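You operate a simulated robot arm through the tools that you are given. There is no shell and no other tool. Be economical: measure what you need, move in short steps, check, and stop when the job is done.

You run a simulated robot arm. Do the job below in one go: nothing can be reset, and whatever is moved stays where it is left.

JOB
Put the tube box that says "26 x 2.15" from the top of the long bench on top of the flat pack there and the tube box that says "16 x 1.75" on the top of the upper wooden cabinet. Put the red lamp on the top of the long bench away on the top of the grey crates. Stack the grey carton labelled "TUBE 26 in" from the top of the long bench on top of the grey carton marked "TUBE 20 in". Take the parcel labelled "florist" from the side table and leave it on the green panel. Take the green brush and put it on the grey shelf of the washer. Pull the upper table drawer open. Do these in any order. Set down upright: tube box, red lamp, parcel.

It is judged by the outcome, as a careful person would: the job done as asked, and still so three seconds after it is handed in. It fails if anything else is knocked over, pushed out of place, dropped, spilled or broken.

ROBOT AND FRAMES
A 6-joint arm with a fingered hand on a trunk, on a base that drives. Base frame: it is fixed to the floor where the robot stands at the start and does not move with it; the origin is under the middle of the robot, x ahead of it, y to its left, z up; the surface under the hand at the start is at about z = 90. Readings come in cm, degrees, newtons and seconds.
With the tool pointing down near the work surface it reaches from about 42 to 82 cm from the robot's upright axis, wherever it stands. Its first joint turns from -166.0 to 166.0 degrees. Places, roughly: flat pack [50, 0, 100]; green brush (12x5x5 cm) [-360, 210, 90]; green panel (20x15x2 cm) [-320, 250, 80]; grey carton [50, -50, 100]; grey shelf of the washer [50, 300, 90]; parcel [-225, 25, 75]; red lamp (4x5x7 cm) [50, -30, 90]; top of the grey crates [-80, -60, 60]; top of the upper wooden cabinet [-190, -200, 150]; tube box [50, 0, 100]; upper table drawer [-420, 210, 70]. Payload 4 kg.
The tool frame sits at the grasp point between the pads (the TCP): z along the fingers, y along the line on which they close. The tips reach 2 cm beyond it. The gripper opens to 14 cm. The gripper's body begins 5.4 cm behind the TCP. The gripper is a hand of 3 fingers: y runs from the thumb to the fingers, the wrist lies at [0, 0, -21.5] in the tool frame, and closing takes about 1.5 s.
Orientation is that of the tool frame in the base frame, as [roll, pitch, yaw] about the fixed x, y, z axes, in that order (R = Rz(yaw) Ry(pitch) Rx(roll)). With the fingers straight down and closing along the base's y, the tool's x points along the base's -x, its y along +y and its z along -z.

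CONTROLS
- The arm moves only by the tool nudge_tool. Its argument "series" is a list of rows, each a list of 2 entries, a list of its own where there are three numbers: the turn, a rotation vector about the base's x, y, z in degrees, then the shift along the base's x, y, z in cm. In form: [[[wx, wy, wz], [x, y, z]], ...]. A call has 1 to 10 rows; each row is the pose to reach, as a shift and turn from the pose commanded when the call began. "fingers" is the closure in counts, from 0 (fully open) to 255 (shut), set as the call begins (left out, the last holds). A row lasts 0.2 s, in which the tool goes at most 5 cm and 8.6 degrees; a call with a longer step from one row to the next is refused whole, and so is a gripper value outside its range. Where a pose cannot be reached the arm comes as near as it can. A force on the tool above 40 N (or 10 N above the force at the start of the call, whichever is more), or a blocked arm, ends the call early, and 0.2 s more pass. Each finger travels about 4.5 cm/s and halts on what it meets, pressing with about 21 N; the grip force reading is that of the motor and also rises with nothing between the fingers. The clock runs only during rows and for 0.2 s after the last one: add rows that repeat a pose to give the fingers time. It gives the time, the measured TCP pose, the force on the tool (base axes), the opening and the grip force at its end, in the units of the frame above (readings bear some noise), with the torque about the TCP (base axes, N m) and any sound that the robot's microphone picked up, and new pictures: "show" is both (left out), scene, wrist or none.
- Cameras (640 x 400 px; columns grow to the right, rows downward): "scene" is now at [4.12, 14.87, 159.38]; the picture's right is [-0.59, -0.81, 0.00], its down [-0.65, 0.47, -0.60] and it looks along [0.48, -0.35, -0.80] (base axes); focal length 214 px, centre (320, 200). "wrist" rides on the gripper at [7.4, -4.3, -7.9] in the tool frame; the picture's right is [0.50, 0.87, 0.00], its down [-0.59, 0.34, -0.73] and it looks along [-0.64, 0.37, 0.68] (tool axes); focal length 275 px, centre (320, 200). There is no depth. A picture from a camera that has moved, and an enlarged one, comes with that camera's place and axes in the base frame and with its lens.
- move_column(by): slides the trunk up (or, below 0, down) by that many cm; the arm and the scene camera ride with it, the base frame stays. It gives what a move gives, with no picture.
- roll_base(legs): drives the robot by 1 to 6 legs, each [ahead, left, turn to the left] in cm, cm and degrees, along the robot's own axes; the way and the turn of a leg run together, so that a leg with both is an arc; at most 150 cm and 180 degrees a leg. The arm and the cameras ride along, it lands a little off, and it stops where it bumps. It gives what a move gives, and a new picture of the scene camera.
- curl_fingers(finger1, finger2, thumb_bend): sets how far each is bent, from 0 (flat) to 100 (curled in); at 30 the hand is open as for a grip, at 70 the pads meet at the TCP. One left out holds its place. A second passes; each finger stops where it meets its share of the squeeze, and holds until it gets a number again. A gripper value or a shape takes the hand back. It gives what a move gives, with no picture; readings hold the bend of each and the force on the fingers (four entries, about 0 where the hand has none), thumb and palm.
- grasp_type(shape): the hand has 3 fingers and takes this shape, open, in about a second: jaw (thumb against the fingers, like two jaws); tri (thumb and two fingers); tip (a fingertip pinch); poke (one finger out to press); point (the index stretched); flat (the hand flat); cup (the hand cupped); fist (a fist). The gripper value then closes the fingers along that shape, each until it touches; the sizes above hold for jaw. It gives what a move gives, with no picture.
- head_to(pan, tilt): turns the head with the scene camera to pan (to the left, within 120 degrees either way) and tilt (down, from -29 to 69), counted from straight ahead of the robot. It gives what a move gives, and a new picture of the scene camera.
- close_up(camera, box): a new picture of the part [left, top, right, bottom] of that camera's present view, enlarged. It takes no simulated time.
- sign_off(): hands the job in; it is judged then, once.

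Go step by step. Nothing tells you exact positions but the pictures and the camera data: compare them with the known pose of the tool, close in by small moves and look again before you grip or let go. The budget is 196 turns and 260 pictures, counting those below and the enlarged ones. Unless the task says otherwise, let go and move clear before handing in.

The tools are called after "Emit:" by a JSON object that holds its "fn" and its "kwargs". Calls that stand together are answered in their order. nudge_tool: Moves the arm, as the interface text tells. Its arguments: {"type":"object","properties":{"series":{"type":"array"},"fingers":{"type":"number"},"show":{"type":"string","enum":["both","scene","wrist","none"]}},"required":["series"]} The other tools are called the same way: move_column (by) slides the trunk up or down; grasp_type (shape) gives the hand a shape; curl_fingers (finger1, finger2, thumb_bend) moves the fingers one by one; roll_base (legs) drives the base; head_to (pan, tilt) turns the head that bears the scene camera; close_up (camera, box) takes an enlarged picture of a part of a camera's view; sign_off () hands the job in.

At the start:

```text
clock: 0.0
eef_pos: [41.85, -24.88, 123.55]
orientation: [-180.0, 0.0, 179.9]
ft_force: [1.0, -0.2, 0.1]
wrist_torque: [-0.01, -0.02, -0.04]
width: 13.99
grasp_force: 0.0
shape: jaw
bend: [30.0, 30.0, 30.0]
finger forces: [0.1, 0.0, 0.0, 0.0, 0.0, 0.0]
trunk travel left (down, up): [-20.0, 39.0]
robot x, y, heading: [-0.13, -0.2, -0.2]
head pan, tilt: [-36.3, 53.3]
```

scene: 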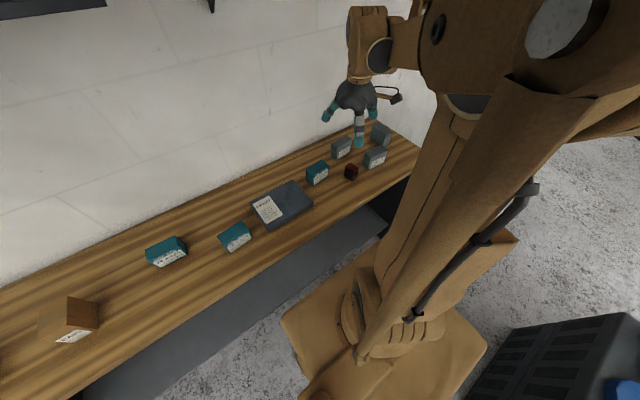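
wrist: 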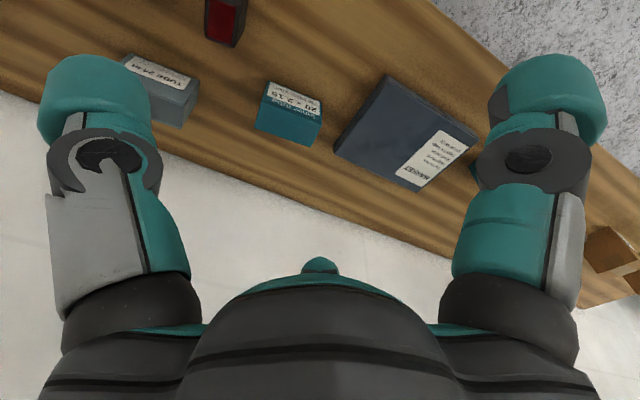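

I see the bench with three teal boxes, three grey cartons, a flat pack and the red lamp. I'll enlarge the views to read the labels.

Emit:
{"fn": "close_up", "kwargs": {"camera": "scene", "box": [280, 110, 440, 210]}}

Emit:
{"fn": "close_up", "kwargs": {"camera": "scene", "box": [130, 180, 330, 280]}}

Emit:
{"fn": "close_up", "kwargs": {"camera": "wrist", "box": [100, 0, 500, 200]}}

```text
4.00 times, centred on (360, 160) of scene
camera zoom: at [4.12, 14.87, 159.38], right [-0.59, -0.81, 0.0], down [-0.65, 0.47, -0.6], along [0.48, -0.35, -0.8], focal length 858 px, centre (160, 360)
```

zoom: 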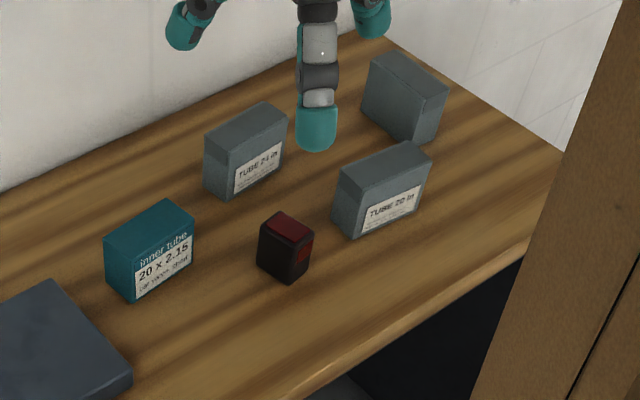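

```text
3.20 times, centred on (230, 230) of scene
camera zoom: at [4.12, 14.87, 159.38], right [-0.59, -0.81, 0.0], down [-0.65, 0.47, -0.6], along [0.48, -0.35, -0.8], focal length 686 px, centre (608, 104)
```

zoom: 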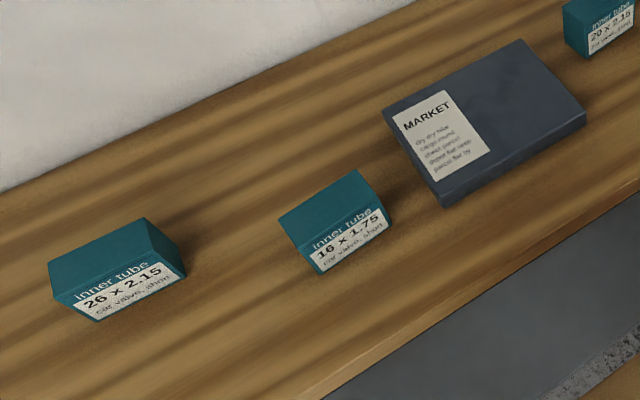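

```text
1.60 times, centred on (300, 100) of wrist
camera zoom: at [34.55, -28.94, 131.5], right [-0.5, 0.87, 0.0], down [0.59, 0.34, 0.73], along [0.64, 0.37, -0.68], focal length 440 px, centre (352, 360)
```

zoom: 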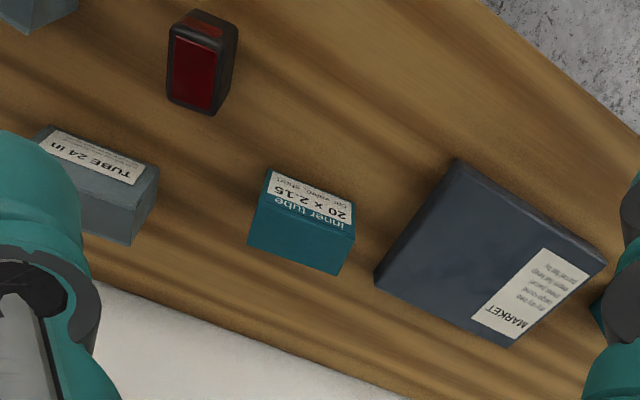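

The "26 x 2.15" box is at about (56, 39), and the "16 x 1.75" box is nearer the flat pack. Before working I'll zoom in for exact corners and look around for the other places.

Emit:
{"fn": "close_up", "kwargs": {"camera": "scene", "box": [136, 220, 200, 260]}}

Emit:
{"fn": "close_up", "kwargs": {"camera": "scene", "box": [205, 170, 325, 245]}}

Emit:
{"fn": "head_to", "kwargs": {"pan": 115, "tilt": 20}}

Emit:
{"fn": "head_to", "kwargs": {"pan": 50, "tilt": 25}}

Emit:
{"fn": "head_to", "kwargs": {"pan": -115, "tilt": 35}}

```text
10.00 times, centred on (168, 240) of scene
camera zoom: at [4.12, 14.87, 159.38], right [-0.59, -0.81, 0.0], down [-0.65, 0.47, -0.6], along [0.48, -0.35, -0.8], focal length 2145 px, centre (1840, -200)
```

zoom: 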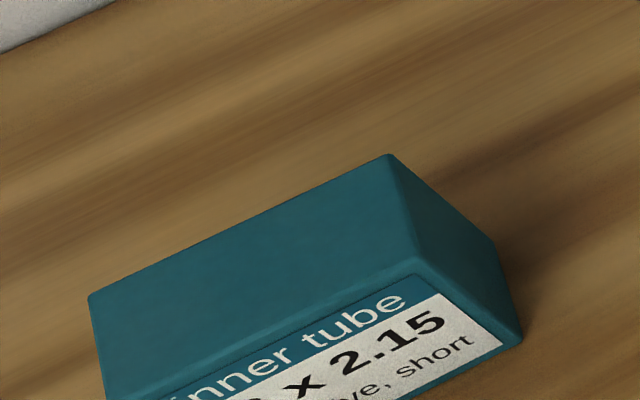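

```text
5.33 times, centred on (265, 208) of scene
camera zoom: at [4.12, 14.87, 159.38], right [-0.59, -0.81, 0.0], down [-0.65, 0.47, -0.6], along [0.48, -0.35, -0.8], focal length 1144 px, centre (613, 160)
```

zoom: 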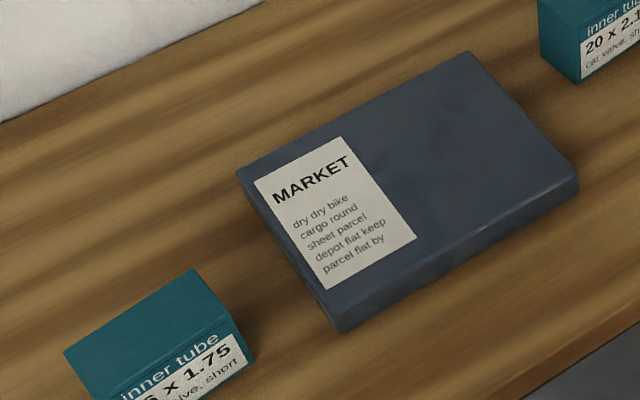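

```text
clock: 2.4
eef_pos: [41.93, -24.82, 123.65]
orientation: [-180.0, -0.1, 180.0]
ft_force: [0.3, -0.1, 1.1]
wrist_torque: [0.0, 0.0, 0.01]
width: 13.99
grasp_force: 0.0
shape: jaw
bend: [30.0, 30.0, 30.0]
finger forces: [0.1, 0.0, 0.1, 0.0, 0.0, 0.0]
trunk travel left (down, up): [-20.0, 39.0]
robot x, y, heading: [0.05, -0.08, 0.2]
head pan, tilt: [115.0, 20.0]
camera scene: at [-5.76, 27.69, 164.37], right [0.91, 0.42, 0.0], down [0.14, -0.31, -0.94], along [-0.4, 0.85, -0.34], focal length 214 px, centre (320, 200)
```

scene: 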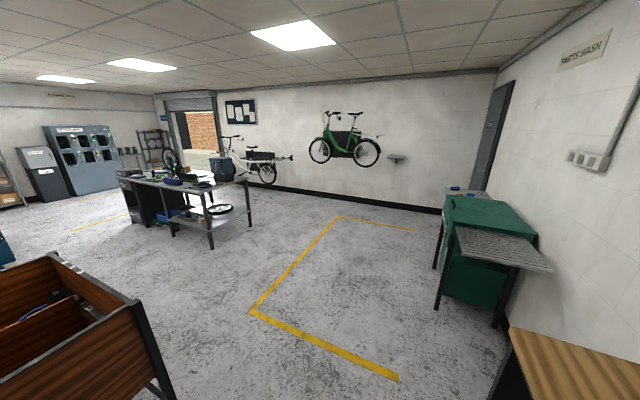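

```text
clock: 3.7
eef_pos: [41.93, -24.83, 123.62]
orientation: [-180.0, 0.1, -179.9]
ft_force: [-0.3, -0.7, -0.9]
wrist_torque: [-0.01, 0.04, 0.0]
width: 13.99
grasp_force: 0.1
shape: jaw
bend: [30.0, 30.0, 30.0]
finger forces: [0.1, 0.0, 0.0, 0.1, 0.1, 0.0]
trunk travel left (down, up): [-20.0, 39.0]
robot x, y, heading: [0.26, 0.09, 0.1]
head pan, tilt: [50.0, 25.0]
camera scene: at [4.08, 26.31, 163.56], right [0.77, -0.64, 0.0], down [-0.27, -0.32, -0.91], along [0.58, 0.69, -0.42], focal length 214 px, centre (320, 200)
```

scene: 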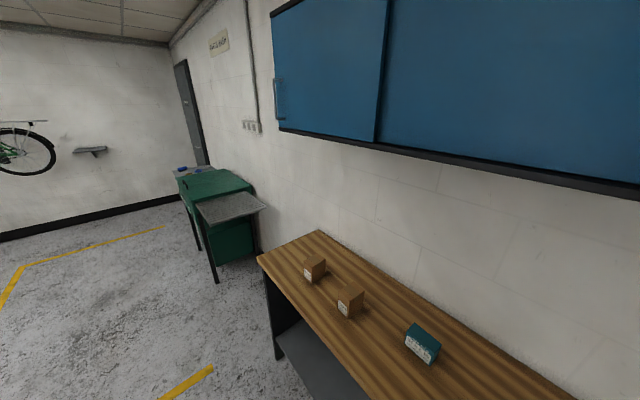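

```text
clock: 6.2
eef_pos: [41.89, -24.91, 123.59]
orientation: [180.0, 0.0, 179.9]
ft_force: [-0.8, 1.3, 0.0]
wrist_torque: [0.01, 0.01, -0.01]
width: 13.98
grasp_force: 0.1
shape: jaw
bend: [30.0, 30.0, 30.0]
finger forces: [0.1, 0.0, 0.0, 0.0, 0.1, 0.0]
trunk travel left (down, up): [-20.0, 39.0]
robot x, y, heading: [0.07, 0.39, -0.1]
head pan, tilt: [-115.0, 35.0]
camera scene: at [-5.55, 11.26, 161.99], right [-0.91, 0.42, 0.0], down [0.24, 0.52, -0.82], along [-0.35, -0.74, -0.57], focal length 214 px, centre (320, 200)
```

scene: 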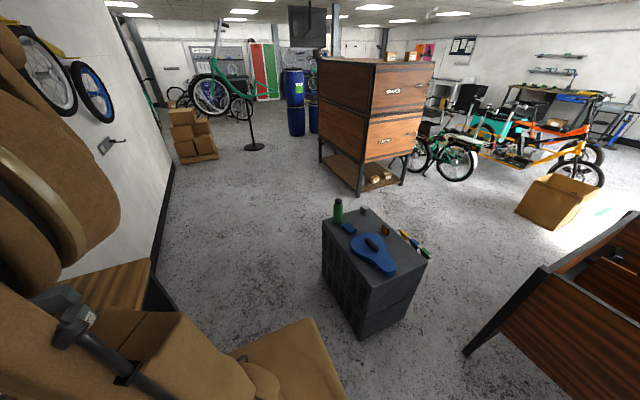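

Left to right on the bench: 26x2.15 (centre about 56, 38.6, long in y), 16x1.75 (about 48.5, 18.5), and the flat pack (x 44–59, y −11..8, top about 93). I'll carry the hand over the 26 box while turning it 90°.

Emit:
{"fn": "nudge_tool", "kwargs": {"series": [[[0, 0, 8], [1, 4.5, 0]], [[0, 0, 16], [2, 9, 0]], [[0, 0, 24], [3, 13.5, 0]], [[0, 0, 32], [4, 18, 0]], [[0, 0, 40], [5, 22.5, 0]], [[0, 0, 48], [6, 27, 0]], [[0, 0, 56], [7, 31.5, 0]], [[0, 0, 64], [8, 36, 0]], [[0, 0, 72], [9, 40.5, 0]], [[0, 0, 80], [10, 45, 0]]], "show": "none"}}

Emit:
{"fn": "nudge_tool", "kwargs": {"series": [[[0, 0, 6], [1, 4.5, 0]], [[0, 0, 12], [2, 9, -3]], [[0, 0, 12], [3, 13, -7]], [[0, 0, 12], [4, 17, -11]], [[0, 0, 12], [4, 18.4, -15]], [[0, 0, 12], [4, 18.4, -15]]], "show": "wrist"}}

Emit:
{"fn": "head_to", "kwargs": {"pan": 20, "tilt": 50}}

```text
clock: 8.4
eef_pos: [51.88, 20.32, 123.68]
orientation: [-180.0, -0.1, -99.9]
ft_force: [-0.3, -0.2, 0.7]
wrist_torque: [0.03, 0.0, 0.01]
width: 14.0
grasp_force: 0.0
shape: jaw
bend: [30.0, 30.0, 30.0]
finger forces: [0.0, 0.0, 0.0, 0.0, 0.1, 0.0]
trunk travel left (down, up): [-20.0, 39.0]
robot x, y, heading: [0.07, -0.09, 0.0]
head pan, tilt: [-115.0, 35.0]
```

```text
refused: row 2 steps farther than a row can; nothing moved
```

```text
clock: 10.6
eef_pos: [51.99, 20.17, 123.68]
orientation: [-179.9, 0.0, -100.1]
ft_force: [0.2, -0.6, -0.1]
wrist_torque: [-0.03, -0.01, 0.0]
width: 14.01
grasp_force: 0.0
shape: jaw
bend: [30.0, 30.0, 30.0]
finger forces: [0.0, 0.0, 0.0, 0.0, 0.0, 0.0]
trunk travel left (down, up): [-20.0, 39.0]
robot x, y, heading: [0.13, 0.14, 0.0]
head pan, tilt: [20.0, 50.0]
camera scene: at [5.41, 21.9, 159.81], right [0.34, -0.94, 0.0], down [-0.72, -0.26, -0.64], along [0.6, 0.22, -0.77], focal length 214 px, centre (320, 200)
```

scene: 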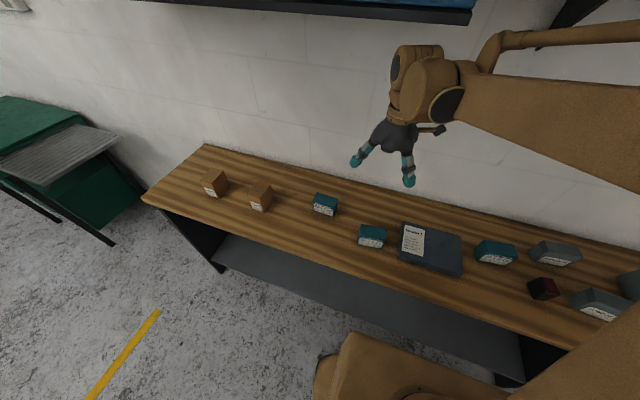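

The arm moved cleanly and the view is good. I'll go on to a spot above the 26x2.15 box.

Emit:
{"fn": "nudge_tool", "kwargs": {"series": [[[0, 0, 6], [1, 4.5, 0]], [[0, 0, 10], [2, 8.5, -2]], [[0, 0, 10], [3, 12, -5]], [[0, 0, 10], [3.6, 15, -8]], [[0, 0, 10], [4, 17.5, -12]], [[0, 0, 10], [4, 18.4, -15]], [[0, 0, 10], [4, 18.4, -15]]], "show": "both"}}

```text
clock: 12.2
eef_pos: [55.88, 38.71, 108.77]
orientation: [180.0, 0.0, -90.0]
ft_force: [-0.2, 1.5, -0.2]
wrist_torque: [-0.03, 0.02, 0.0]
width: 13.98
grasp_force: 0.1
shape: jaw
bend: [30.0, 30.0, 30.0]
finger forces: [0.0, 0.1, 0.0, 0.0, 0.0, 0.0]
trunk travel left (down, up): [-20.0, 39.0]
robot x, y, heading: [-0.36, 0.31, 0.2]
head pan, tilt: [20.0, 50.0]
camera scene: at [5.4, 21.91, 159.81], right [0.34, -0.94, 0.0], down [-0.72, -0.26, -0.64], along [0.6, 0.22, -0.77], focal length 214 px, centre (320, 200)
camera wrist: at [60.19, 31.52, 116.59], right [-0.87, -0.5, 0.0], down [-0.34, 0.59, 0.73], along [-0.37, 0.64, -0.68], focal length 275 px, centre (320, 200)
```

scene: 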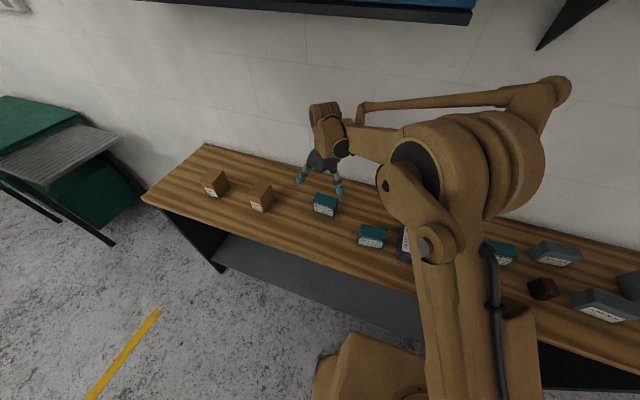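
wrist: 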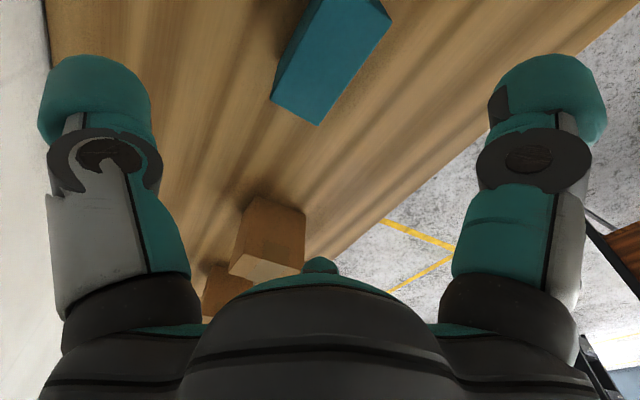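

The wrist view matches my estimate of the 26x2.15 box to within 0.7 cm. I'll descend and grip.

Emit:
{"fn": "nudge_tool", "kwargs": {"series": [[[0, 0, 0], [0, -0.2, -4]], [[0, 0, 0], [0, -0.2, -8]], [[0, 0, 0], [0, -0.2, -12]], [[0, 0, 0], [0, -0.2, -15]], [[0, 0, 0], [0, -0.2, -15]]], "show": "scene"}}

Emit:
{"fn": "nudge_tool", "kwargs": {"series": [[[0, 0, 0], [0, 0, 0]], [[0, 0, 0], [0, 0, 0]], [[0, 0, 0], [0, 0, 0]], [[0, 0, 0], [0, 0, 0]], [[0, 0, 0], [0, 0, 0]], [[0, 0, 0], [0, 0, 0]], [[0, 0, 0], [0, 0, 0]], [[0, 0, 0], [0, 0, 0]]], "fingers": 255, "show": "wrist"}}

```text
clock: 13.4
eef_pos: [56.13, 38.46, 93.7]
orientation: [-180.0, 0.0, -90.0]
ft_force: [-0.5, -0.4, 1.4]
wrist_torque: [-0.07, 0.02, -0.05]
width: 13.99
grasp_force: 0.1
shape: jaw
bend: [29.0, 30.0, 30.0]
finger forces: [1.4, 0.0, 0.0, 0.0, 0.0, 0.0]
trunk travel left (down, up): [-20.0, 39.0]
robot x, y, heading: [-0.12, 0.15, 0.0]
head pan, tilt: [20.0, 50.0]
camera scene: at [5.39, 21.91, 159.81], right [0.34, -0.94, 0.0], down [-0.72, -0.26, -0.64], along [0.6, 0.22, -0.77], focal length 214 px, centre (320, 200)
```

scene: 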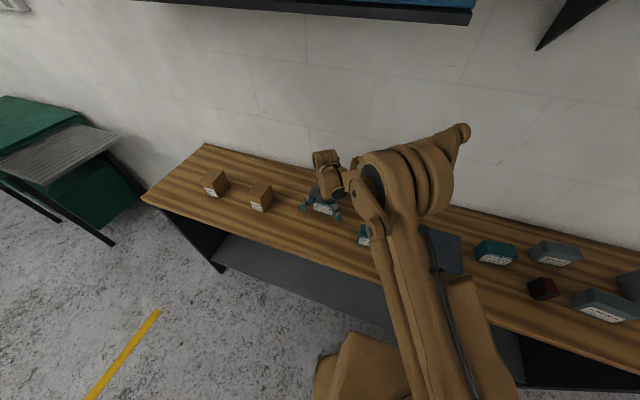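

```text
clock: 15.2
eef_pos: [56.0, 38.27, 93.75]
orientation: [-180.0, -0.1, -90.0]
ft_force: [1.1, 1.3, 7.6]
wrist_torque: [0.0, -0.28, 0.15]
width: 6.95
grasp_force: 21.2
shape: jaw
bend: [33.0, 32.0, 42.0]
finger forces: [13.9, 17.0, 0.1, 0.0, 28.2, 0.0]
trunk travel left (down, up): [-20.0, 39.0]
robot x, y, heading: [0.11, -0.18, -0.2]
head pan, tilt: [20.0, 50.0]
camera wrist: at [60.35, 31.12, 101.62], right [-0.87, -0.5, 0.0], down [-0.34, 0.59, 0.73], along [-0.37, 0.64, -0.68], focal length 275 px, centre (320, 200)
```

wrist: 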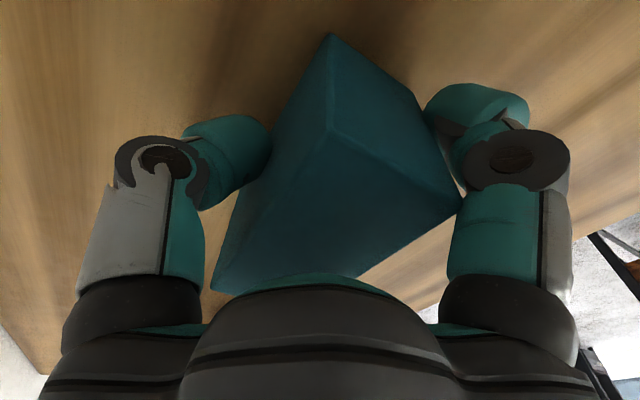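

The box is where I reckoned, and the grip shows force, though the reading is wide. I'll lift a little and look at how it is held.

Emit:
{"fn": "nudge_tool", "kwargs": {"series": [[[0, 0, 0], [0, 0, 1]], [[0, 0, 0], [0, 0, 2]], [[0, 0, 0], [0, 0, 3]], [[0, 0, 0], [0, 0, 3]]], "show": "both"}}

Emit:
{"fn": "close_up", "kwargs": {"camera": "scene", "box": [272, 140, 384, 230]}}

```text
clock: 16.2
eef_pos: [55.93, 38.39, 96.6]
orientation: [-180.0, -0.1, -90.1]
ft_force: [0.2, 0.4, -2.2]
wrist_torque: [0.04, 0.0, 0.0]
width: 6.8
grasp_force: 20.8
shape: jaw
bend: [33.0, 33.0, 42.0]
finger forces: [11.5, 16.1, 0.0, 0.0, 25.6, 0.0]
trunk travel left (down, up): [-20.0, 39.0]
robot x, y, heading: [0.11, 0.05, -0.0]
head pan, tilt: [20.0, 50.0]
camera scene: at [5.44, 21.94, 159.8], right [0.34, -0.94, 0.0], down [-0.72, -0.26, -0.64], along [0.6, 0.22, -0.77], focal length 214 px, centre (320, 200)
camera wrist: at [60.3, 31.22, 104.48], right [-0.87, -0.5, 0.0], down [-0.34, 0.59, 0.73], along [-0.37, 0.64, -0.68], focal length 275 px, centre (320, 200)
```

scene: 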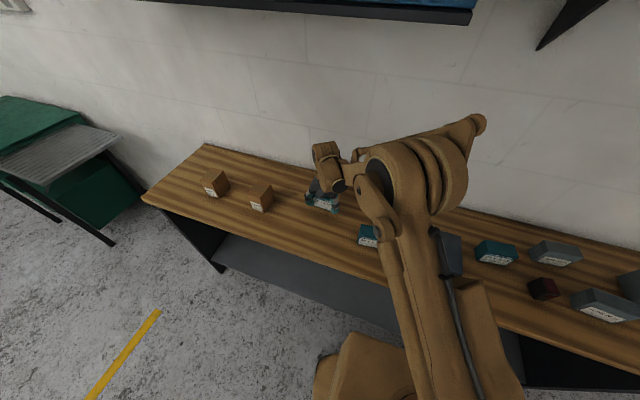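
wrist: 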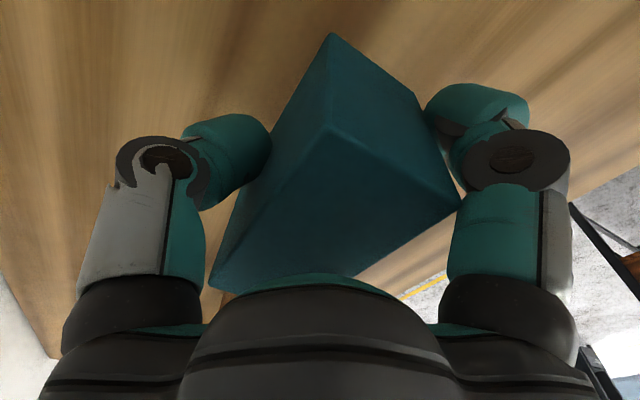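

```text
4.44 times, centred on (328, 185) of scene
camera zoom: at [5.44, 21.94, 159.8], right [0.34, -0.94, 0.0], down [-0.72, -0.26, -0.64], along [0.6, 0.22, -0.77], focal length 953 px, centre (284, 267)
```

zoom: 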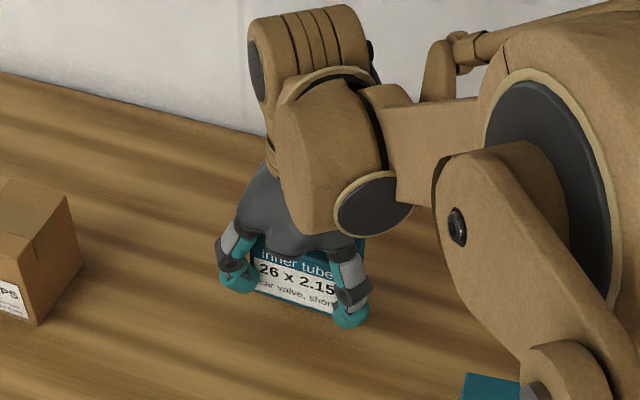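

The box is held firmly by its two corners and the thumb. I'll raise it and carry it over the flat pack, whose centre is about (51.6, −1.5).

Emit:
{"fn": "nudge_tool", "kwargs": {"series": [[[0, 0, 0], [0, 0, 4.5]], [[0, 0, 0], [0, -2, 9]], [[0, 0, 0], [-0.5, -6, 11]], [[0, 0, 0], [-1, -10.5, 11]], [[0, 0, 0], [-1.5, -15, 11]], [[0, 0, 0], [-2.5, -19.5, 11]], [[0, 0, 0], [-3, -24, 11]], [[0, 0, 0], [-3.5, -28.5, 11]], [[0, 0, 0], [-4, -33, 11]], [[0, 0, 0], [-4.5, -37.5, 11]]], "show": "none"}}

Emit:
{"fn": "nudge_tool", "kwargs": {"series": [[[0, 0, 0], [0, -2.4, -2]], [[0, 0, 0], [0, -2.4, -6]], [[0, 0, 0], [0, -2.4, -8.5]], [[0, 0, 0], [0, -2.4, -8.5]]], "show": "both"}}

Emit:
{"fn": "head_to", "kwargs": {"pan": -15, "tilt": 45}}

```text
clock: 18.4
eef_pos: [50.87, 4.9, 107.58]
orientation: [-179.9, -0.6, -91.3]
ft_force: [0.1, 0.7, -1.8]
wrist_torque: [0.01, 0.01, -0.01]
width: 6.78
grasp_force: 20.9
shape: jaw
bend: [33.0, 33.0, 42.0]
finger forces: [10.8, 16.5, 0.0, 0.0, 25.7, 0.0]
out of reach, approached as far as the arm can: row 9, 10
trunk travel left (down, up): [-20.0, 39.0]
robot x, y, heading: [0.03, -0.42, 0.3]
head pan, tilt: [20.0, 50.0]
```

```text
clock: 19.4
eef_pos: [50.77, 5.48, 98.83]
orientation: [-179.9, -0.4, -90.9]
ft_force: [-0.3, 0.0, -1.3]
wrist_torque: [-0.02, 0.01, 0.0]
width: 6.75
grasp_force: 20.9
shape: jaw
bend: [33.0, 33.0, 42.0]
finger forces: [10.7, 16.6, 0.1, 0.0, 25.8, 0.1]
out of reach, approached as far as the arm can: row 1, 2, 3, 4
trunk travel left (down, up): [-20.0, 39.0]
robot x, y, heading: [0.01, 0.18, 0.2]
head pan, tilt: [20.0, 50.0]
camera scene: at [5.41, 21.92, 159.81], right [0.34, -0.94, 0.0], down [-0.72, -0.26, -0.64], along [0.6, 0.22, -0.77], focal length 214 px, centre (320, 200)
camera wrist: at [54.97, -1.79, 106.75], right [-0.87, -0.49, 0.0], down [-0.33, 0.6, 0.73], along [-0.36, 0.64, -0.68], focal length 275 px, centre (320, 200)
```

scene: 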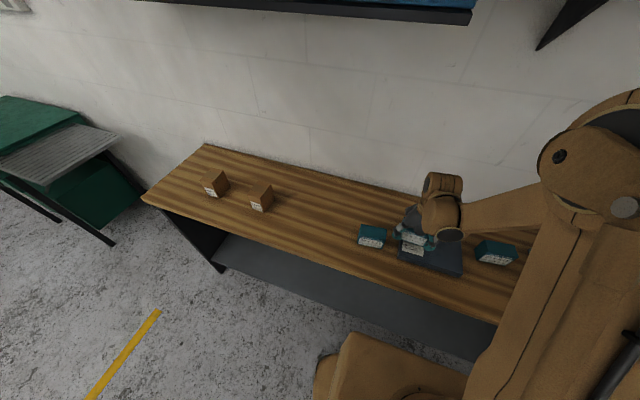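
wrist: 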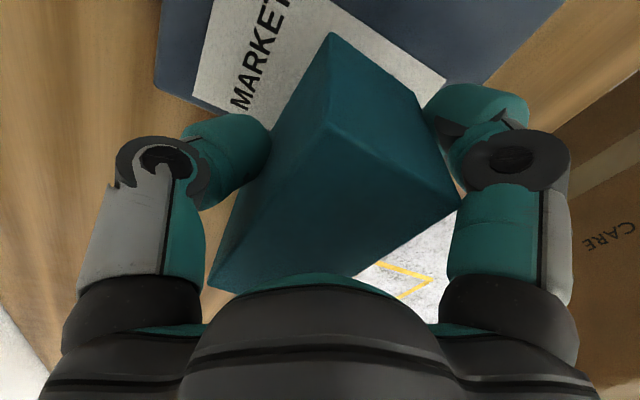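

```text
clock: 20.4
eef_pos: [50.83, 5.48, 98.87]
orientation: [-180.0, -0.5, -91.0]
ft_force: [-0.4, -0.1, -1.9]
wrist_torque: [0.01, 0.04, 0.02]
width: 6.74
grasp_force: 21.2
shape: jaw
bend: [33.0, 33.0, 42.0]
finger forces: [10.7, 16.7, 0.1, 0.0, 25.8, 0.0]
trunk travel left (down, up): [-20.0, 39.0]
robot x, y, heading: [0.14, 0.11, -0.0]
head pan, tilt: [-15.0, 45.0]
camera scene: at [6.05, 17.17, 160.5], right [-0.26, -0.97, 0.0], down [-0.68, 0.18, -0.71], along [0.68, -0.18, -0.71], focal length 214 px, centre (320, 200)
```

scene: 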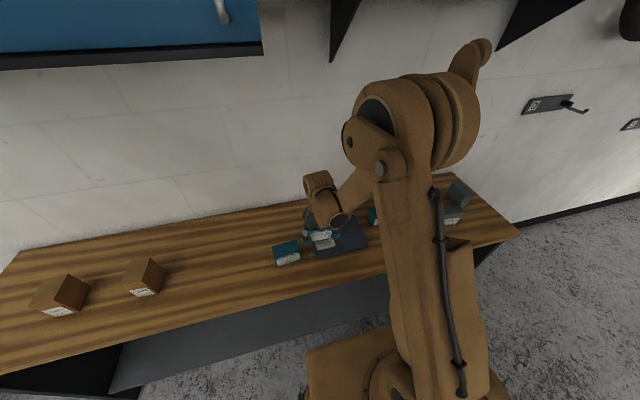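

The wrist is at its limit here, so I'll slide the whole base 7 cm to the right to bring the box over the flat pack's middle.

Emit:
{"fn": "roll_base", "kwargs": {"legs": [[0, -7, 0]]}}

Emit:
{"fn": "nudge_tool", "kwargs": {"series": [[[0, 0, 0], [0, 0, 0]]], "show": "wrist"}}

Emit:
{"fn": "close_up", "kwargs": {"camera": "scene", "box": [250, 150, 410, 270]}}

```text
clock: 21.4
eef_pos: [50.72, -1.86, 99.03]
orientation: [180.0, -0.3, -90.9]
ft_force: [0.4, -0.4, -1.2]
wrist_torque: [0.0, -0.02, -0.01]
width: 6.73
grasp_force: 21.1
shape: jaw
bend: [33.0, 33.0, 42.0]
finger forces: [10.7, 16.7, 0.0, 0.0, 25.9, 0.0]
trunk travel left (down, up): [-20.0, 39.0]
robot x, y, heading: [-0.18, -7.5, -0.0]
head pan, tilt: [-15.0, 45.0]
camera scene: at [6.06, 9.87, 160.52], right [-0.26, -0.97, 0.0], down [-0.68, 0.18, -0.71], along [0.68, -0.18, -0.71], focal length 214 px, centre (320, 200)
```

scene: 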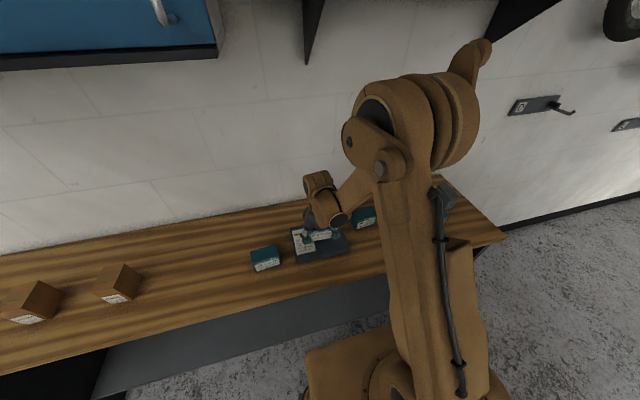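

```text
clock: 21.8
eef_pos: [50.83, -1.78, 98.87]
orientation: [180.0, -0.4, -90.9]
ft_force: [-0.7, -0.2, 0.1]
wrist_torque: [0.01, 0.03, 0.0]
width: 6.77
grasp_force: 20.8
shape: jaw
bend: [33.0, 33.0, 42.0]
finger forces: [10.7, 16.6, 0.1, 0.0, 25.9, 0.0]
trunk travel left (down, up): [-20.0, 39.0]
robot x, y, heading: [0.12, -7.28, -0.1]
head pan, tilt: [-15.0, 45.0]
camera wrist: at [54.99, -8.99, 106.77], right [-0.87, -0.49, 0.0], down [-0.33, 0.6, 0.73], along [-0.36, 0.64, -0.68], focal length 275 px, centre (320, 200)
```

wrist: 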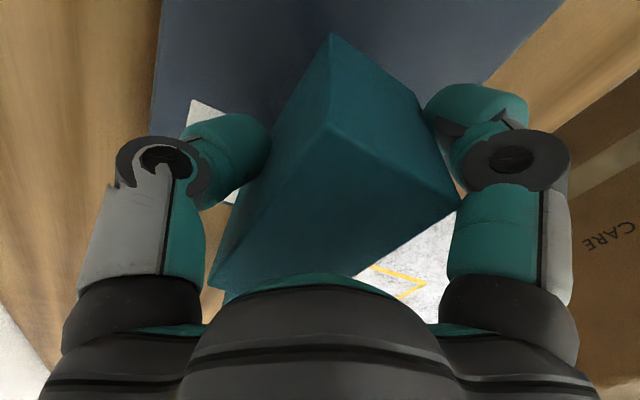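

```text
3.33 times, centred on (330, 210) of scene
camera zoom: at [6.06, 10.01, 160.5], right [-0.26, -0.97, 0.0], down [-0.68, 0.18, -0.71], along [0.68, -0.18, -0.71], focal length 715 px, centre (287, 167)
```

zoom: 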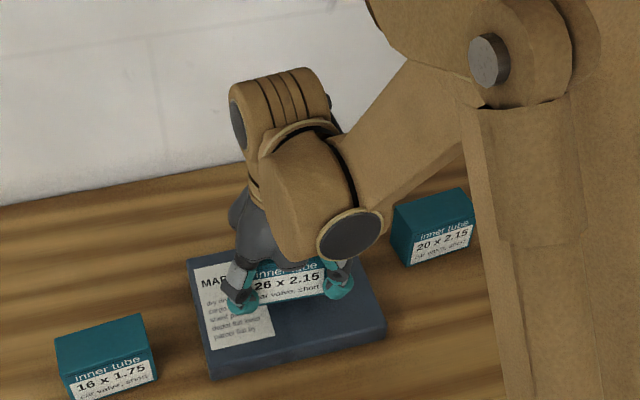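

The box is above the middle of the flat pack. I'll lower it in small steps until there is contact.

Emit:
{"fn": "nudge_tool", "kwargs": {"series": [[[0, 0, 0], [0, 0, -0.6]], [[0, 0, 0], [0, 0, -1.2]], [[0, 0, 0], [0, 0, -1.7]], [[0, 0, 0], [0, 0, -1.7]]], "show": "none"}}

Emit:
{"fn": "close_up", "kwargs": {"camera": "scene", "box": [280, 200, 360, 250]}}

```text
clock: 22.8
eef_pos: [50.85, -1.69, 97.08]
orientation: [180.0, -0.5, -90.9]
ft_force: [0.4, -0.7, -1.6]
wrist_torque: [0.0, 0.01, 0.0]
width: 6.76
grasp_force: 20.7
shape: jaw
bend: [33.0, 33.0, 42.0]
finger forces: [10.7, 16.7, 0.0, 0.0, 26.0, 0.0]
trunk travel left (down, up): [-20.0, 39.0]
robot x, y, heading: [-0.07, -7.11, 0.1]
head pan, tilt: [-15.0, 45.0]
```

```text
8.00 times, centred on (320, 225) of scene
camera zoom: at [6.06, 10.05, 160.5], right [-0.26, -0.97, 0.0], down [-0.68, 0.18, -0.71], along [0.68, -0.18, -0.71], focal length 1716 px, centre (320, 0)
```

zoom: 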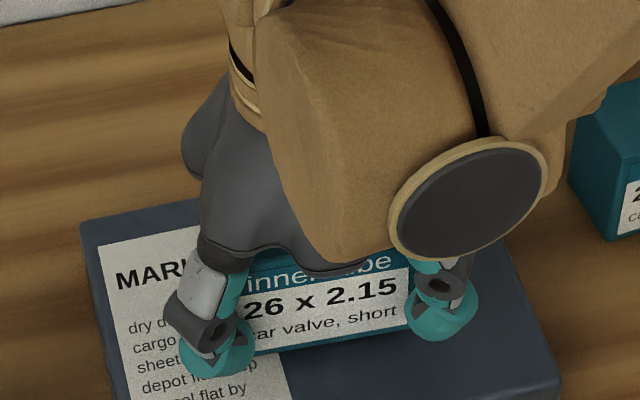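

Emit:
{"fn": "nudge_tool", "kwargs": {"series": [[[0, 0, 0], [0, 0, -0.2]], [[0, 0, 0], [0, 0, -0.4]], [[0, 0, 0], [0, 0, -0.6]], [[0, 0, 0], [0, 0, -0.6]]], "show": "none"}}

```text
clock: 23.8
eef_pos: [50.69, -1.62, 96.72]
orientation: [-179.8, -0.5, -90.9]
ft_force: [2.8, -0.2, 26.2]
wrist_torque: [0.13, -0.83, -0.15]
width: 6.8
grasp_force: 21.5
shape: jaw
bend: [33.0, 33.0, 42.0]
finger forces: [16.5, 19.1, 0.0, 0.0, 35.9, 0.1]
trunk travel left (down, up): [-20.0, 39.0]
robot x, y, heading: [0.07, -7.01, 0.2]
head pan, tilt: [-15.0, 45.0]
```

The box has touched down (26 N). I'll ease up slightly and open the fingers.

Emit:
{"fn": "nudge_tool", "kwargs": {"series": [[[0, 0, 0], [0, 0, 0.2]], [[0, 0, 0], [0, 0, 0.2]]], "show": "none"}}

Emit:
{"fn": "nudge_tool", "kwargs": {"series": [[[0, 0, 0], [0, 0, 0]], [[0, 0, 0], [0, 0, 0]], [[0, 0, 0], [0, 0, 0]], [[0, 0, 0], [0, 0, 0]], [[0, 0, 0], [0, 0, 0]], [[0, 0, 0], [0, 0, 0]], [[0, 0, 0], [0, 0, 0]], [[0, 0, 0], [0, 0, 0]]], "show": "wrist", "fingers": 0}}

```text
clock: 24.4
eef_pos: [50.79, -1.73, 96.81]
orientation: [-179.9, -0.4, -91.0]
ft_force: [1.2, 1.6, 12.2]
wrist_torque: [0.25, -0.43, -0.07]
width: 6.78
grasp_force: 21.1
shape: jaw
bend: [33.0, 33.0, 42.0]
finger forces: [13.1, 18.6, 0.0, 0.0, 31.9, 0.0]
trunk travel left (down, up): [-20.0, 39.0]
robot x, y, heading: [-0.0, -7.08, -0.3]
head pan, tilt: [-15.0, 45.0]
```

```text
clock: 26.2
eef_pos: [50.84, -1.77, 96.76]
orientation: [-179.9, -0.4, -91.1]
ft_force: [0.1, 0.4, 0.4]
wrist_torque: [0.0, -0.01, -0.01]
width: 14.0
grasp_force: 0.0
shape: jaw
bend: [30.0, 30.0, 30.0]
finger forces: [0.0, 0.0, 0.0, 0.0, 0.0, 0.0]
trunk travel left (down, up): [-20.0, 39.0]
robot x, y, heading: [0.17, -7.26, -0.1]
head pan, tilt: [-15.0, 45.0]
camera wrist: at [54.98, -8.99, 104.63], right [-0.87, -0.49, 0.0], down [-0.33, 0.6, 0.73], along [-0.36, 0.64, -0.68], focal length 275 px, centre (320, 200)
```

wrist: 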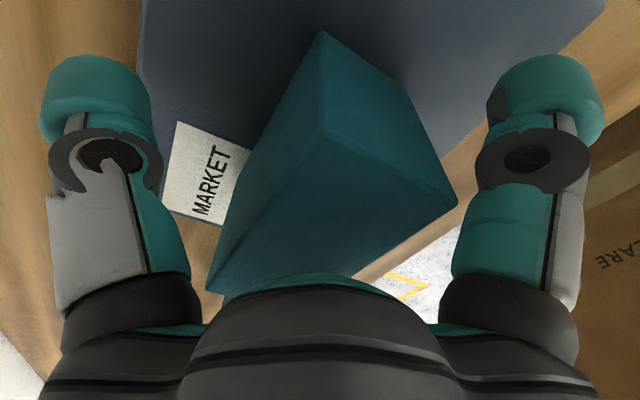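

The 26x2.15 box now stands on the flat pack. I'll rise and swing over toward the grey cartons while turning the wrist back.

Emit:
{"fn": "nudge_tool", "kwargs": {"series": [[[0, 0, 0], [0, 0, 4.5]], [[0, 0, 0], [0, 0, 9]], [[0, 0, 0], [0, 0, 13.5]], [[0, 0, -8], [0, -2, 18]], [[0, 0, -16], [0, -6, 20]], [[0, 0, -24], [0, -10.5, 20]], [[0, 0, -32], [0, -15, 20]], [[0, 0, -40], [0, -19, 20]], [[0, 0, -48], [0, -23, 20]], [[0, 0, -56], [0, -27, 20]]], "show": "none"}}

Emit:
{"fn": "nudge_tool", "kwargs": {"series": [[[0, 0, -8], [0, -2, 0]], [[0, 0, -16], [-1, -3, 0]], [[0, 0, -24], [-2, -4, 0]], [[0, 0, -32], [-2, -5, 0]], [[0, 0, -40], [-2, -6, 0]], [[0, 0, -48], [-2, -7, 0]], [[0, 0, -56], [-2, -8, 0]], [[0, 0, -64], [-2, -8, 0]], [[0, 0, -72], [-2, -8, 0]], [[0, 0, -80], [-2, -8, 0]]], "show": "wrist"}}

Emit:
{"fn": "head_to", "kwargs": {"pan": -50, "tilt": 45}}

```text
clock: 28.4
eef_pos: [50.66, -28.79, 116.5]
orientation: [180.0, -0.3, -147.1]
ft_force: [0.6, 0.7, 0.2]
wrist_torque: [0.01, -0.02, 0.0]
width: 14.0
grasp_force: 0.2
shape: jaw
bend: [30.0, 30.0, 30.0]
finger forces: [0.0, 0.1, 0.1, 0.0, 0.0, 0.0]
trunk travel left (down, up): [-20.0, 39.0]
robot x, y, heading: [-0.01, -7.39, -0.1]
head pan, tilt: [-15.0, 45.0]
```

```text
clock: 30.6
eef_pos: [48.72, -36.72, 116.68]
orientation: [-179.9, -0.4, 132.9]
ft_force: [0.4, 0.0, -0.5]
wrist_torque: [-0.02, 0.03, 0.0]
width: 13.99
grasp_force: 0.1
shape: jaw
bend: [30.0, 30.0, 30.0]
finger forces: [0.0, 0.1, 0.0, 0.0, 0.0, 0.1]
trunk travel left (down, up): [-20.0, 39.0]
robot x, y, heading: [-0.18, -7.24, -0.1]
head pan, tilt: [-15.0, 45.0]
camera wrist: at [40.59, -34.04, 124.68], right [0.29, 0.96, 0.0], down [0.65, -0.2, 0.73], along [0.7, -0.21, -0.68], focal length 275 px, centre (320, 200)
```

wrist: 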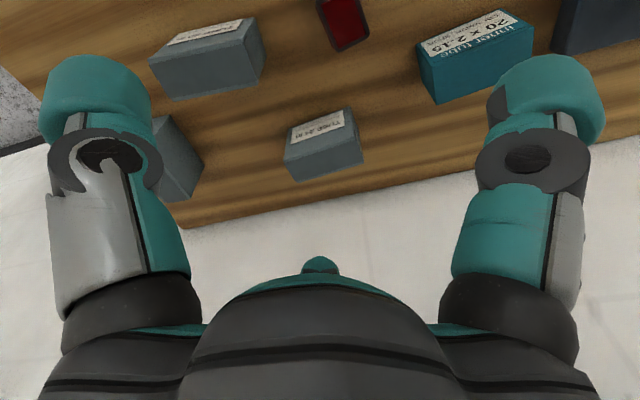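

```text
clock: 31.6
eef_pos: [48.74, -36.67, 116.83]
orientation: [-179.9, -0.4, 133.2]
ft_force: [0.2, -0.2, 0.0]
wrist_torque: [-0.07, 0.04, 0.01]
width: 13.99
grasp_force: 0.0
shape: jaw
bend: [30.0, 30.0, 30.0]
finger forces: [0.0, 0.1, 0.0, 0.0, 0.0, 0.1]
trunk travel left (down, up): [-20.0, 39.0]
robot x, y, heading: [0.31, -7.19, -0.1]
head pan, tilt: [-50.0, 45.0]
camera scene: at [3.42, 5.91, 160.5], right [-0.77, -0.64, 0.0], down [-0.45, 0.54, -0.71], along [0.45, -0.54, -0.71], focal length 214 px, centre (320, 200)
```

scene: 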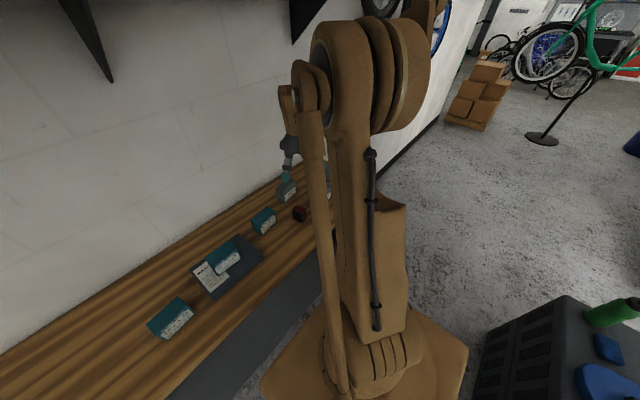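

I'll zoom into the wrist view for the cartons.

Emit:
{"fn": "close_up", "kwargs": {"camera": "wrist", "box": [130, 0, 390, 210]}}

```text
1.90 times, centred on (260, 105) of wrist
camera zoom: at [40.59, -34.06, 124.68], right [0.29, 0.96, 0.0], down [0.65, -0.2, 0.73], along [0.7, -0.21, -0.68], focal length 524 px, centre (434, 381)
```

zoom: 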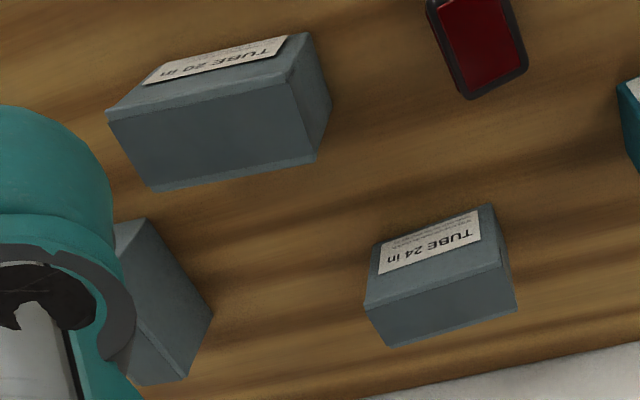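

The 20in carton is centred near (48.3, −48.3), slightly turned, with its top at about 96.6. The third carton is at about (59, −63), lying along x. I'll drive 35 cm right and check the overhead clearance and the label.

Emit:
{"fn": "roll_base", "kwargs": {"legs": [[0, -35, 0]]}}

Emit:
{"fn": "head_to", "kwargs": {"pan": -5, "tilt": 20}}

Emit:
{"fn": "nudge_tool", "kwargs": {"series": [[[0, 0, 8], [0, 4, 0]], [[0, 0, 16], [1.5, 7, 0]], [[0, 0, 24], [3, 8, 0]], [[0, 0, 32], [5, 9, 0]], [[0, 0, 40], [7, 9, 0]], [[0, 0, 47], [9, 9, 0]], [[0, 0, 47], [10, 9, 0]]], "show": "wrist"}}

```text
clock: 33.9
eef_pos: [48.99, -70.98, 116.78]
orientation: [-179.9, -0.5, 133.4]
ft_force: [0.7, 0.8, 0.4]
wrist_torque: [0.0, -0.02, -0.02]
width: 14.01
grasp_force: 0.0
shape: jaw
bend: [30.0, 30.0, 30.0]
finger forces: [0.0, 0.0, 0.1, 0.0, 0.1, 0.0]
trunk travel left (down, up): [-20.0, 39.0]
robot x, y, heading: [-0.11, -41.69, 0.4]
head pan, tilt: [-50.0, 45.0]
camera scene: at [3.41, -28.73, 160.51], right [-0.76, -0.65, 0.0], down [-0.46, 0.54, -0.71], along [0.46, -0.54, -0.71], focal length 214 px, centre (320, 200)
```

scene: 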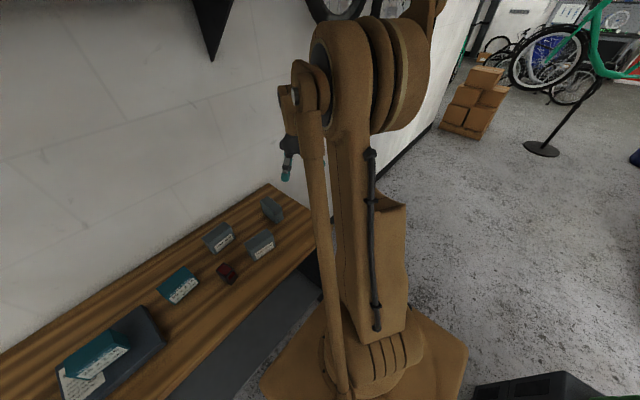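

```text
clock: 35.0
eef_pos: [48.94, -71.0, 116.81]
orientation: [-179.9, -0.4, 133.4]
ft_force: [0.5, -0.3, 0.7]
wrist_torque: [0.04, -0.01, 0.01]
width: 13.99
grasp_force: 0.0
shape: jaw
bend: [30.0, 30.0, 30.0]
finger forces: [0.0, 0.1, 0.1, 0.0, 0.0, 0.1]
trunk travel left (down, up): [-20.0, 39.0]
robot x, y, heading: [0.19, -41.62, 0.1]
head pan, tilt: [-5.0, 20.0]
camera scene: at [7.43, -23.19, 164.36], right [-0.08, -1.0, 0.0], down [-0.34, 0.03, -0.94], along [0.94, -0.08, -0.34], focal length 214 px, centre (320, 200)
```

scene: 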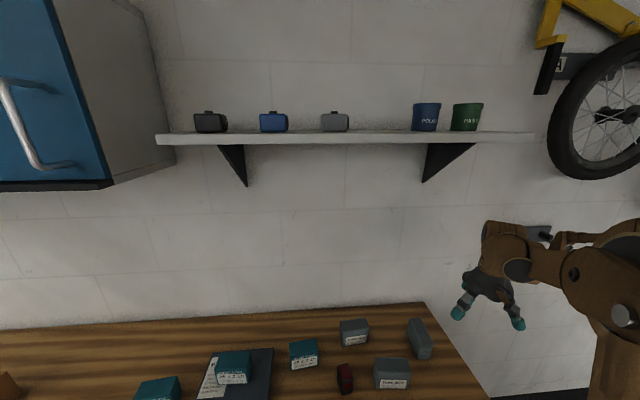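

```text
clock: 36.6
eef_pos: [58.91, -61.8, 116.97]
orientation: [-179.9, -0.4, -179.6]
ft_force: [-0.3, 0.4, 0.5]
wrist_torque: [-0.03, -0.01, 0.03]
width: 13.99
grasp_force: 0.1
shape: jaw
bend: [30.0, 30.0, 30.0]
finger forces: [0.0, 0.0, 0.0, 0.0, 0.1, 0.1]
trunk travel left (down, up): [-20.0, 39.0]
robot x, y, heading: [-0.02, -41.65, 0.0]
head pan, tilt: [-5.0, 20.0]
camera wrist: at [51.64, -66.01, 124.81], right [-0.51, 0.86, 0.0], down [0.59, 0.35, 0.73], along [0.63, 0.37, -0.68], focal length 275 px, centre (320, 200)
```

wrist: 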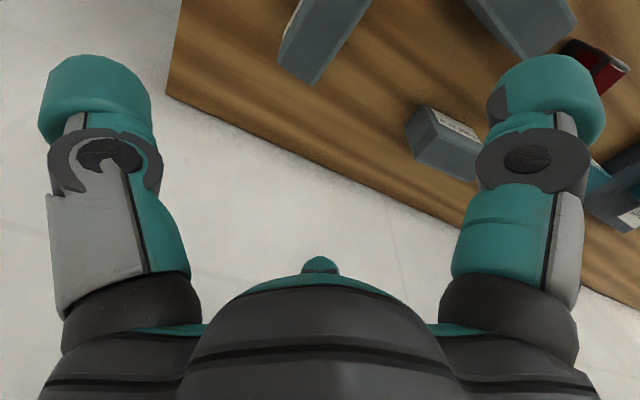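

The overhead shelf is well above the arm. I'll zoom in on the third carton from both cameras.

Emit:
{"fn": "close_up", "kwargs": {"camera": "scene", "box": [330, 310, 450, 400]}}

Emit:
{"fn": "close_up", "kwargs": {"camera": "wrist", "box": [250, 0, 410, 100]}}

```text
4.44 times, centred on (390, 355) of scene
camera zoom: at [7.46, -23.18, 164.37], right [-0.08, -1.0, 0.0], down [-0.34, 0.03, -0.94], along [0.94, -0.08, -0.34], focal length 953 px, centre (9, -489)
```

zoom: 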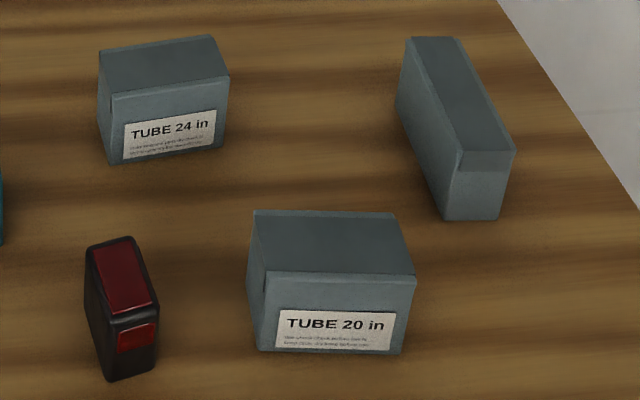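

```text
4.00 times, centred on (330, 50) of wrist
camera zoom: at [51.64, -66.01, 124.81], right [-0.51, 0.86, 0.0], down [0.59, 0.35, 0.73], along [0.63, 0.37, -0.68], focal length 1101 px, centre (280, 800)
```

zoom: 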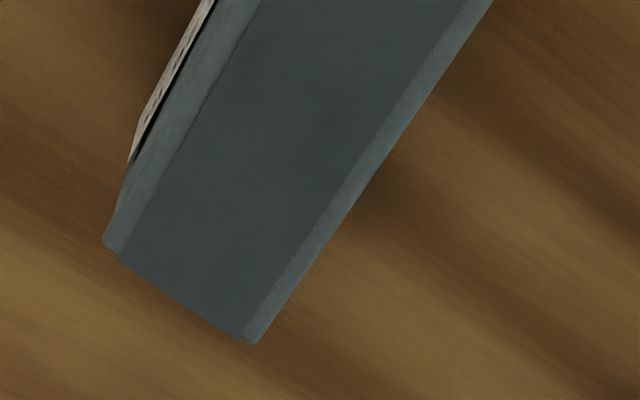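

The third carton spans x 54–63, y −64.5..−60, with its label on the far side. I'll descend and grip it across y.

Emit:
{"fn": "nudge_tool", "kwargs": {"series": [[[0, 0, 0], [-0.2, -0.3, -4.5]], [[0, 0, 0], [-0.4, -0.5, -9]], [[0, 0, 0], [-0.4, -0.5, -13.5]], [[0, 0, 0], [-0.4, -0.5, -18]], [[0, 0, 0], [-0.4, -0.5, -21]], [[0, 0, 0], [-0.4, -0.5, -23.1]], [[0, 0, 0], [-0.4, -0.5, -23.1]]], "show": "wrist"}}

Emit:
{"fn": "close_up", "kwargs": {"camera": "scene", "box": [330, 310, 450, 400]}}

```text
clock: 38.2
eef_pos: [58.64, -62.44, 93.57]
orientation: [-179.9, -0.4, -179.6]
ft_force: [0.7, 0.2, -0.6]
wrist_torque: [-0.04, 0.03, -0.03]
width: 14.0
grasp_force: 0.0
shape: jaw
bend: [30.0, 30.0, 30.0]
finger forces: [0.4, 0.0, 0.1, 0.0, 0.1, 0.0]
trunk travel left (down, up): [-20.0, 39.0]
robot x, y, heading: [0.03, -41.64, -0.1]
head pan, tilt: [-5.0, 20.0]
camera wrist: at [51.41, -66.64, 101.56], right [-0.51, 0.86, 0.0], down [0.59, 0.34, 0.73], along [0.63, 0.37, -0.68], focal length 275 px, centre (320, 200)
```

wrist: 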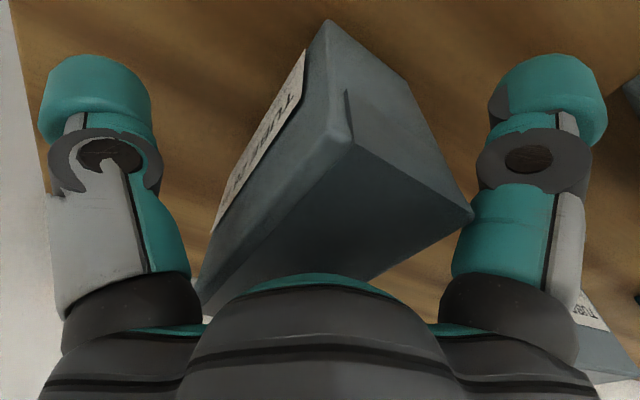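

```text
4.44 times, centred on (390, 355) of scene
camera zoom: at [7.43, -23.16, 164.37], right [-0.08, -1.0, 0.0], down [-0.34, 0.03, -0.94], along [0.94, -0.08, -0.34], focal length 953 px, centre (9, -489)
```

zoom: 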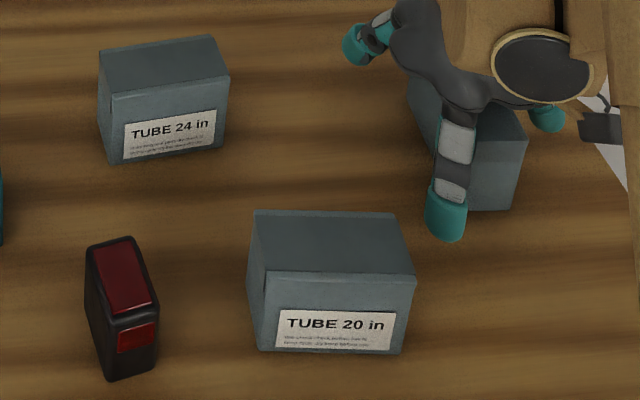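

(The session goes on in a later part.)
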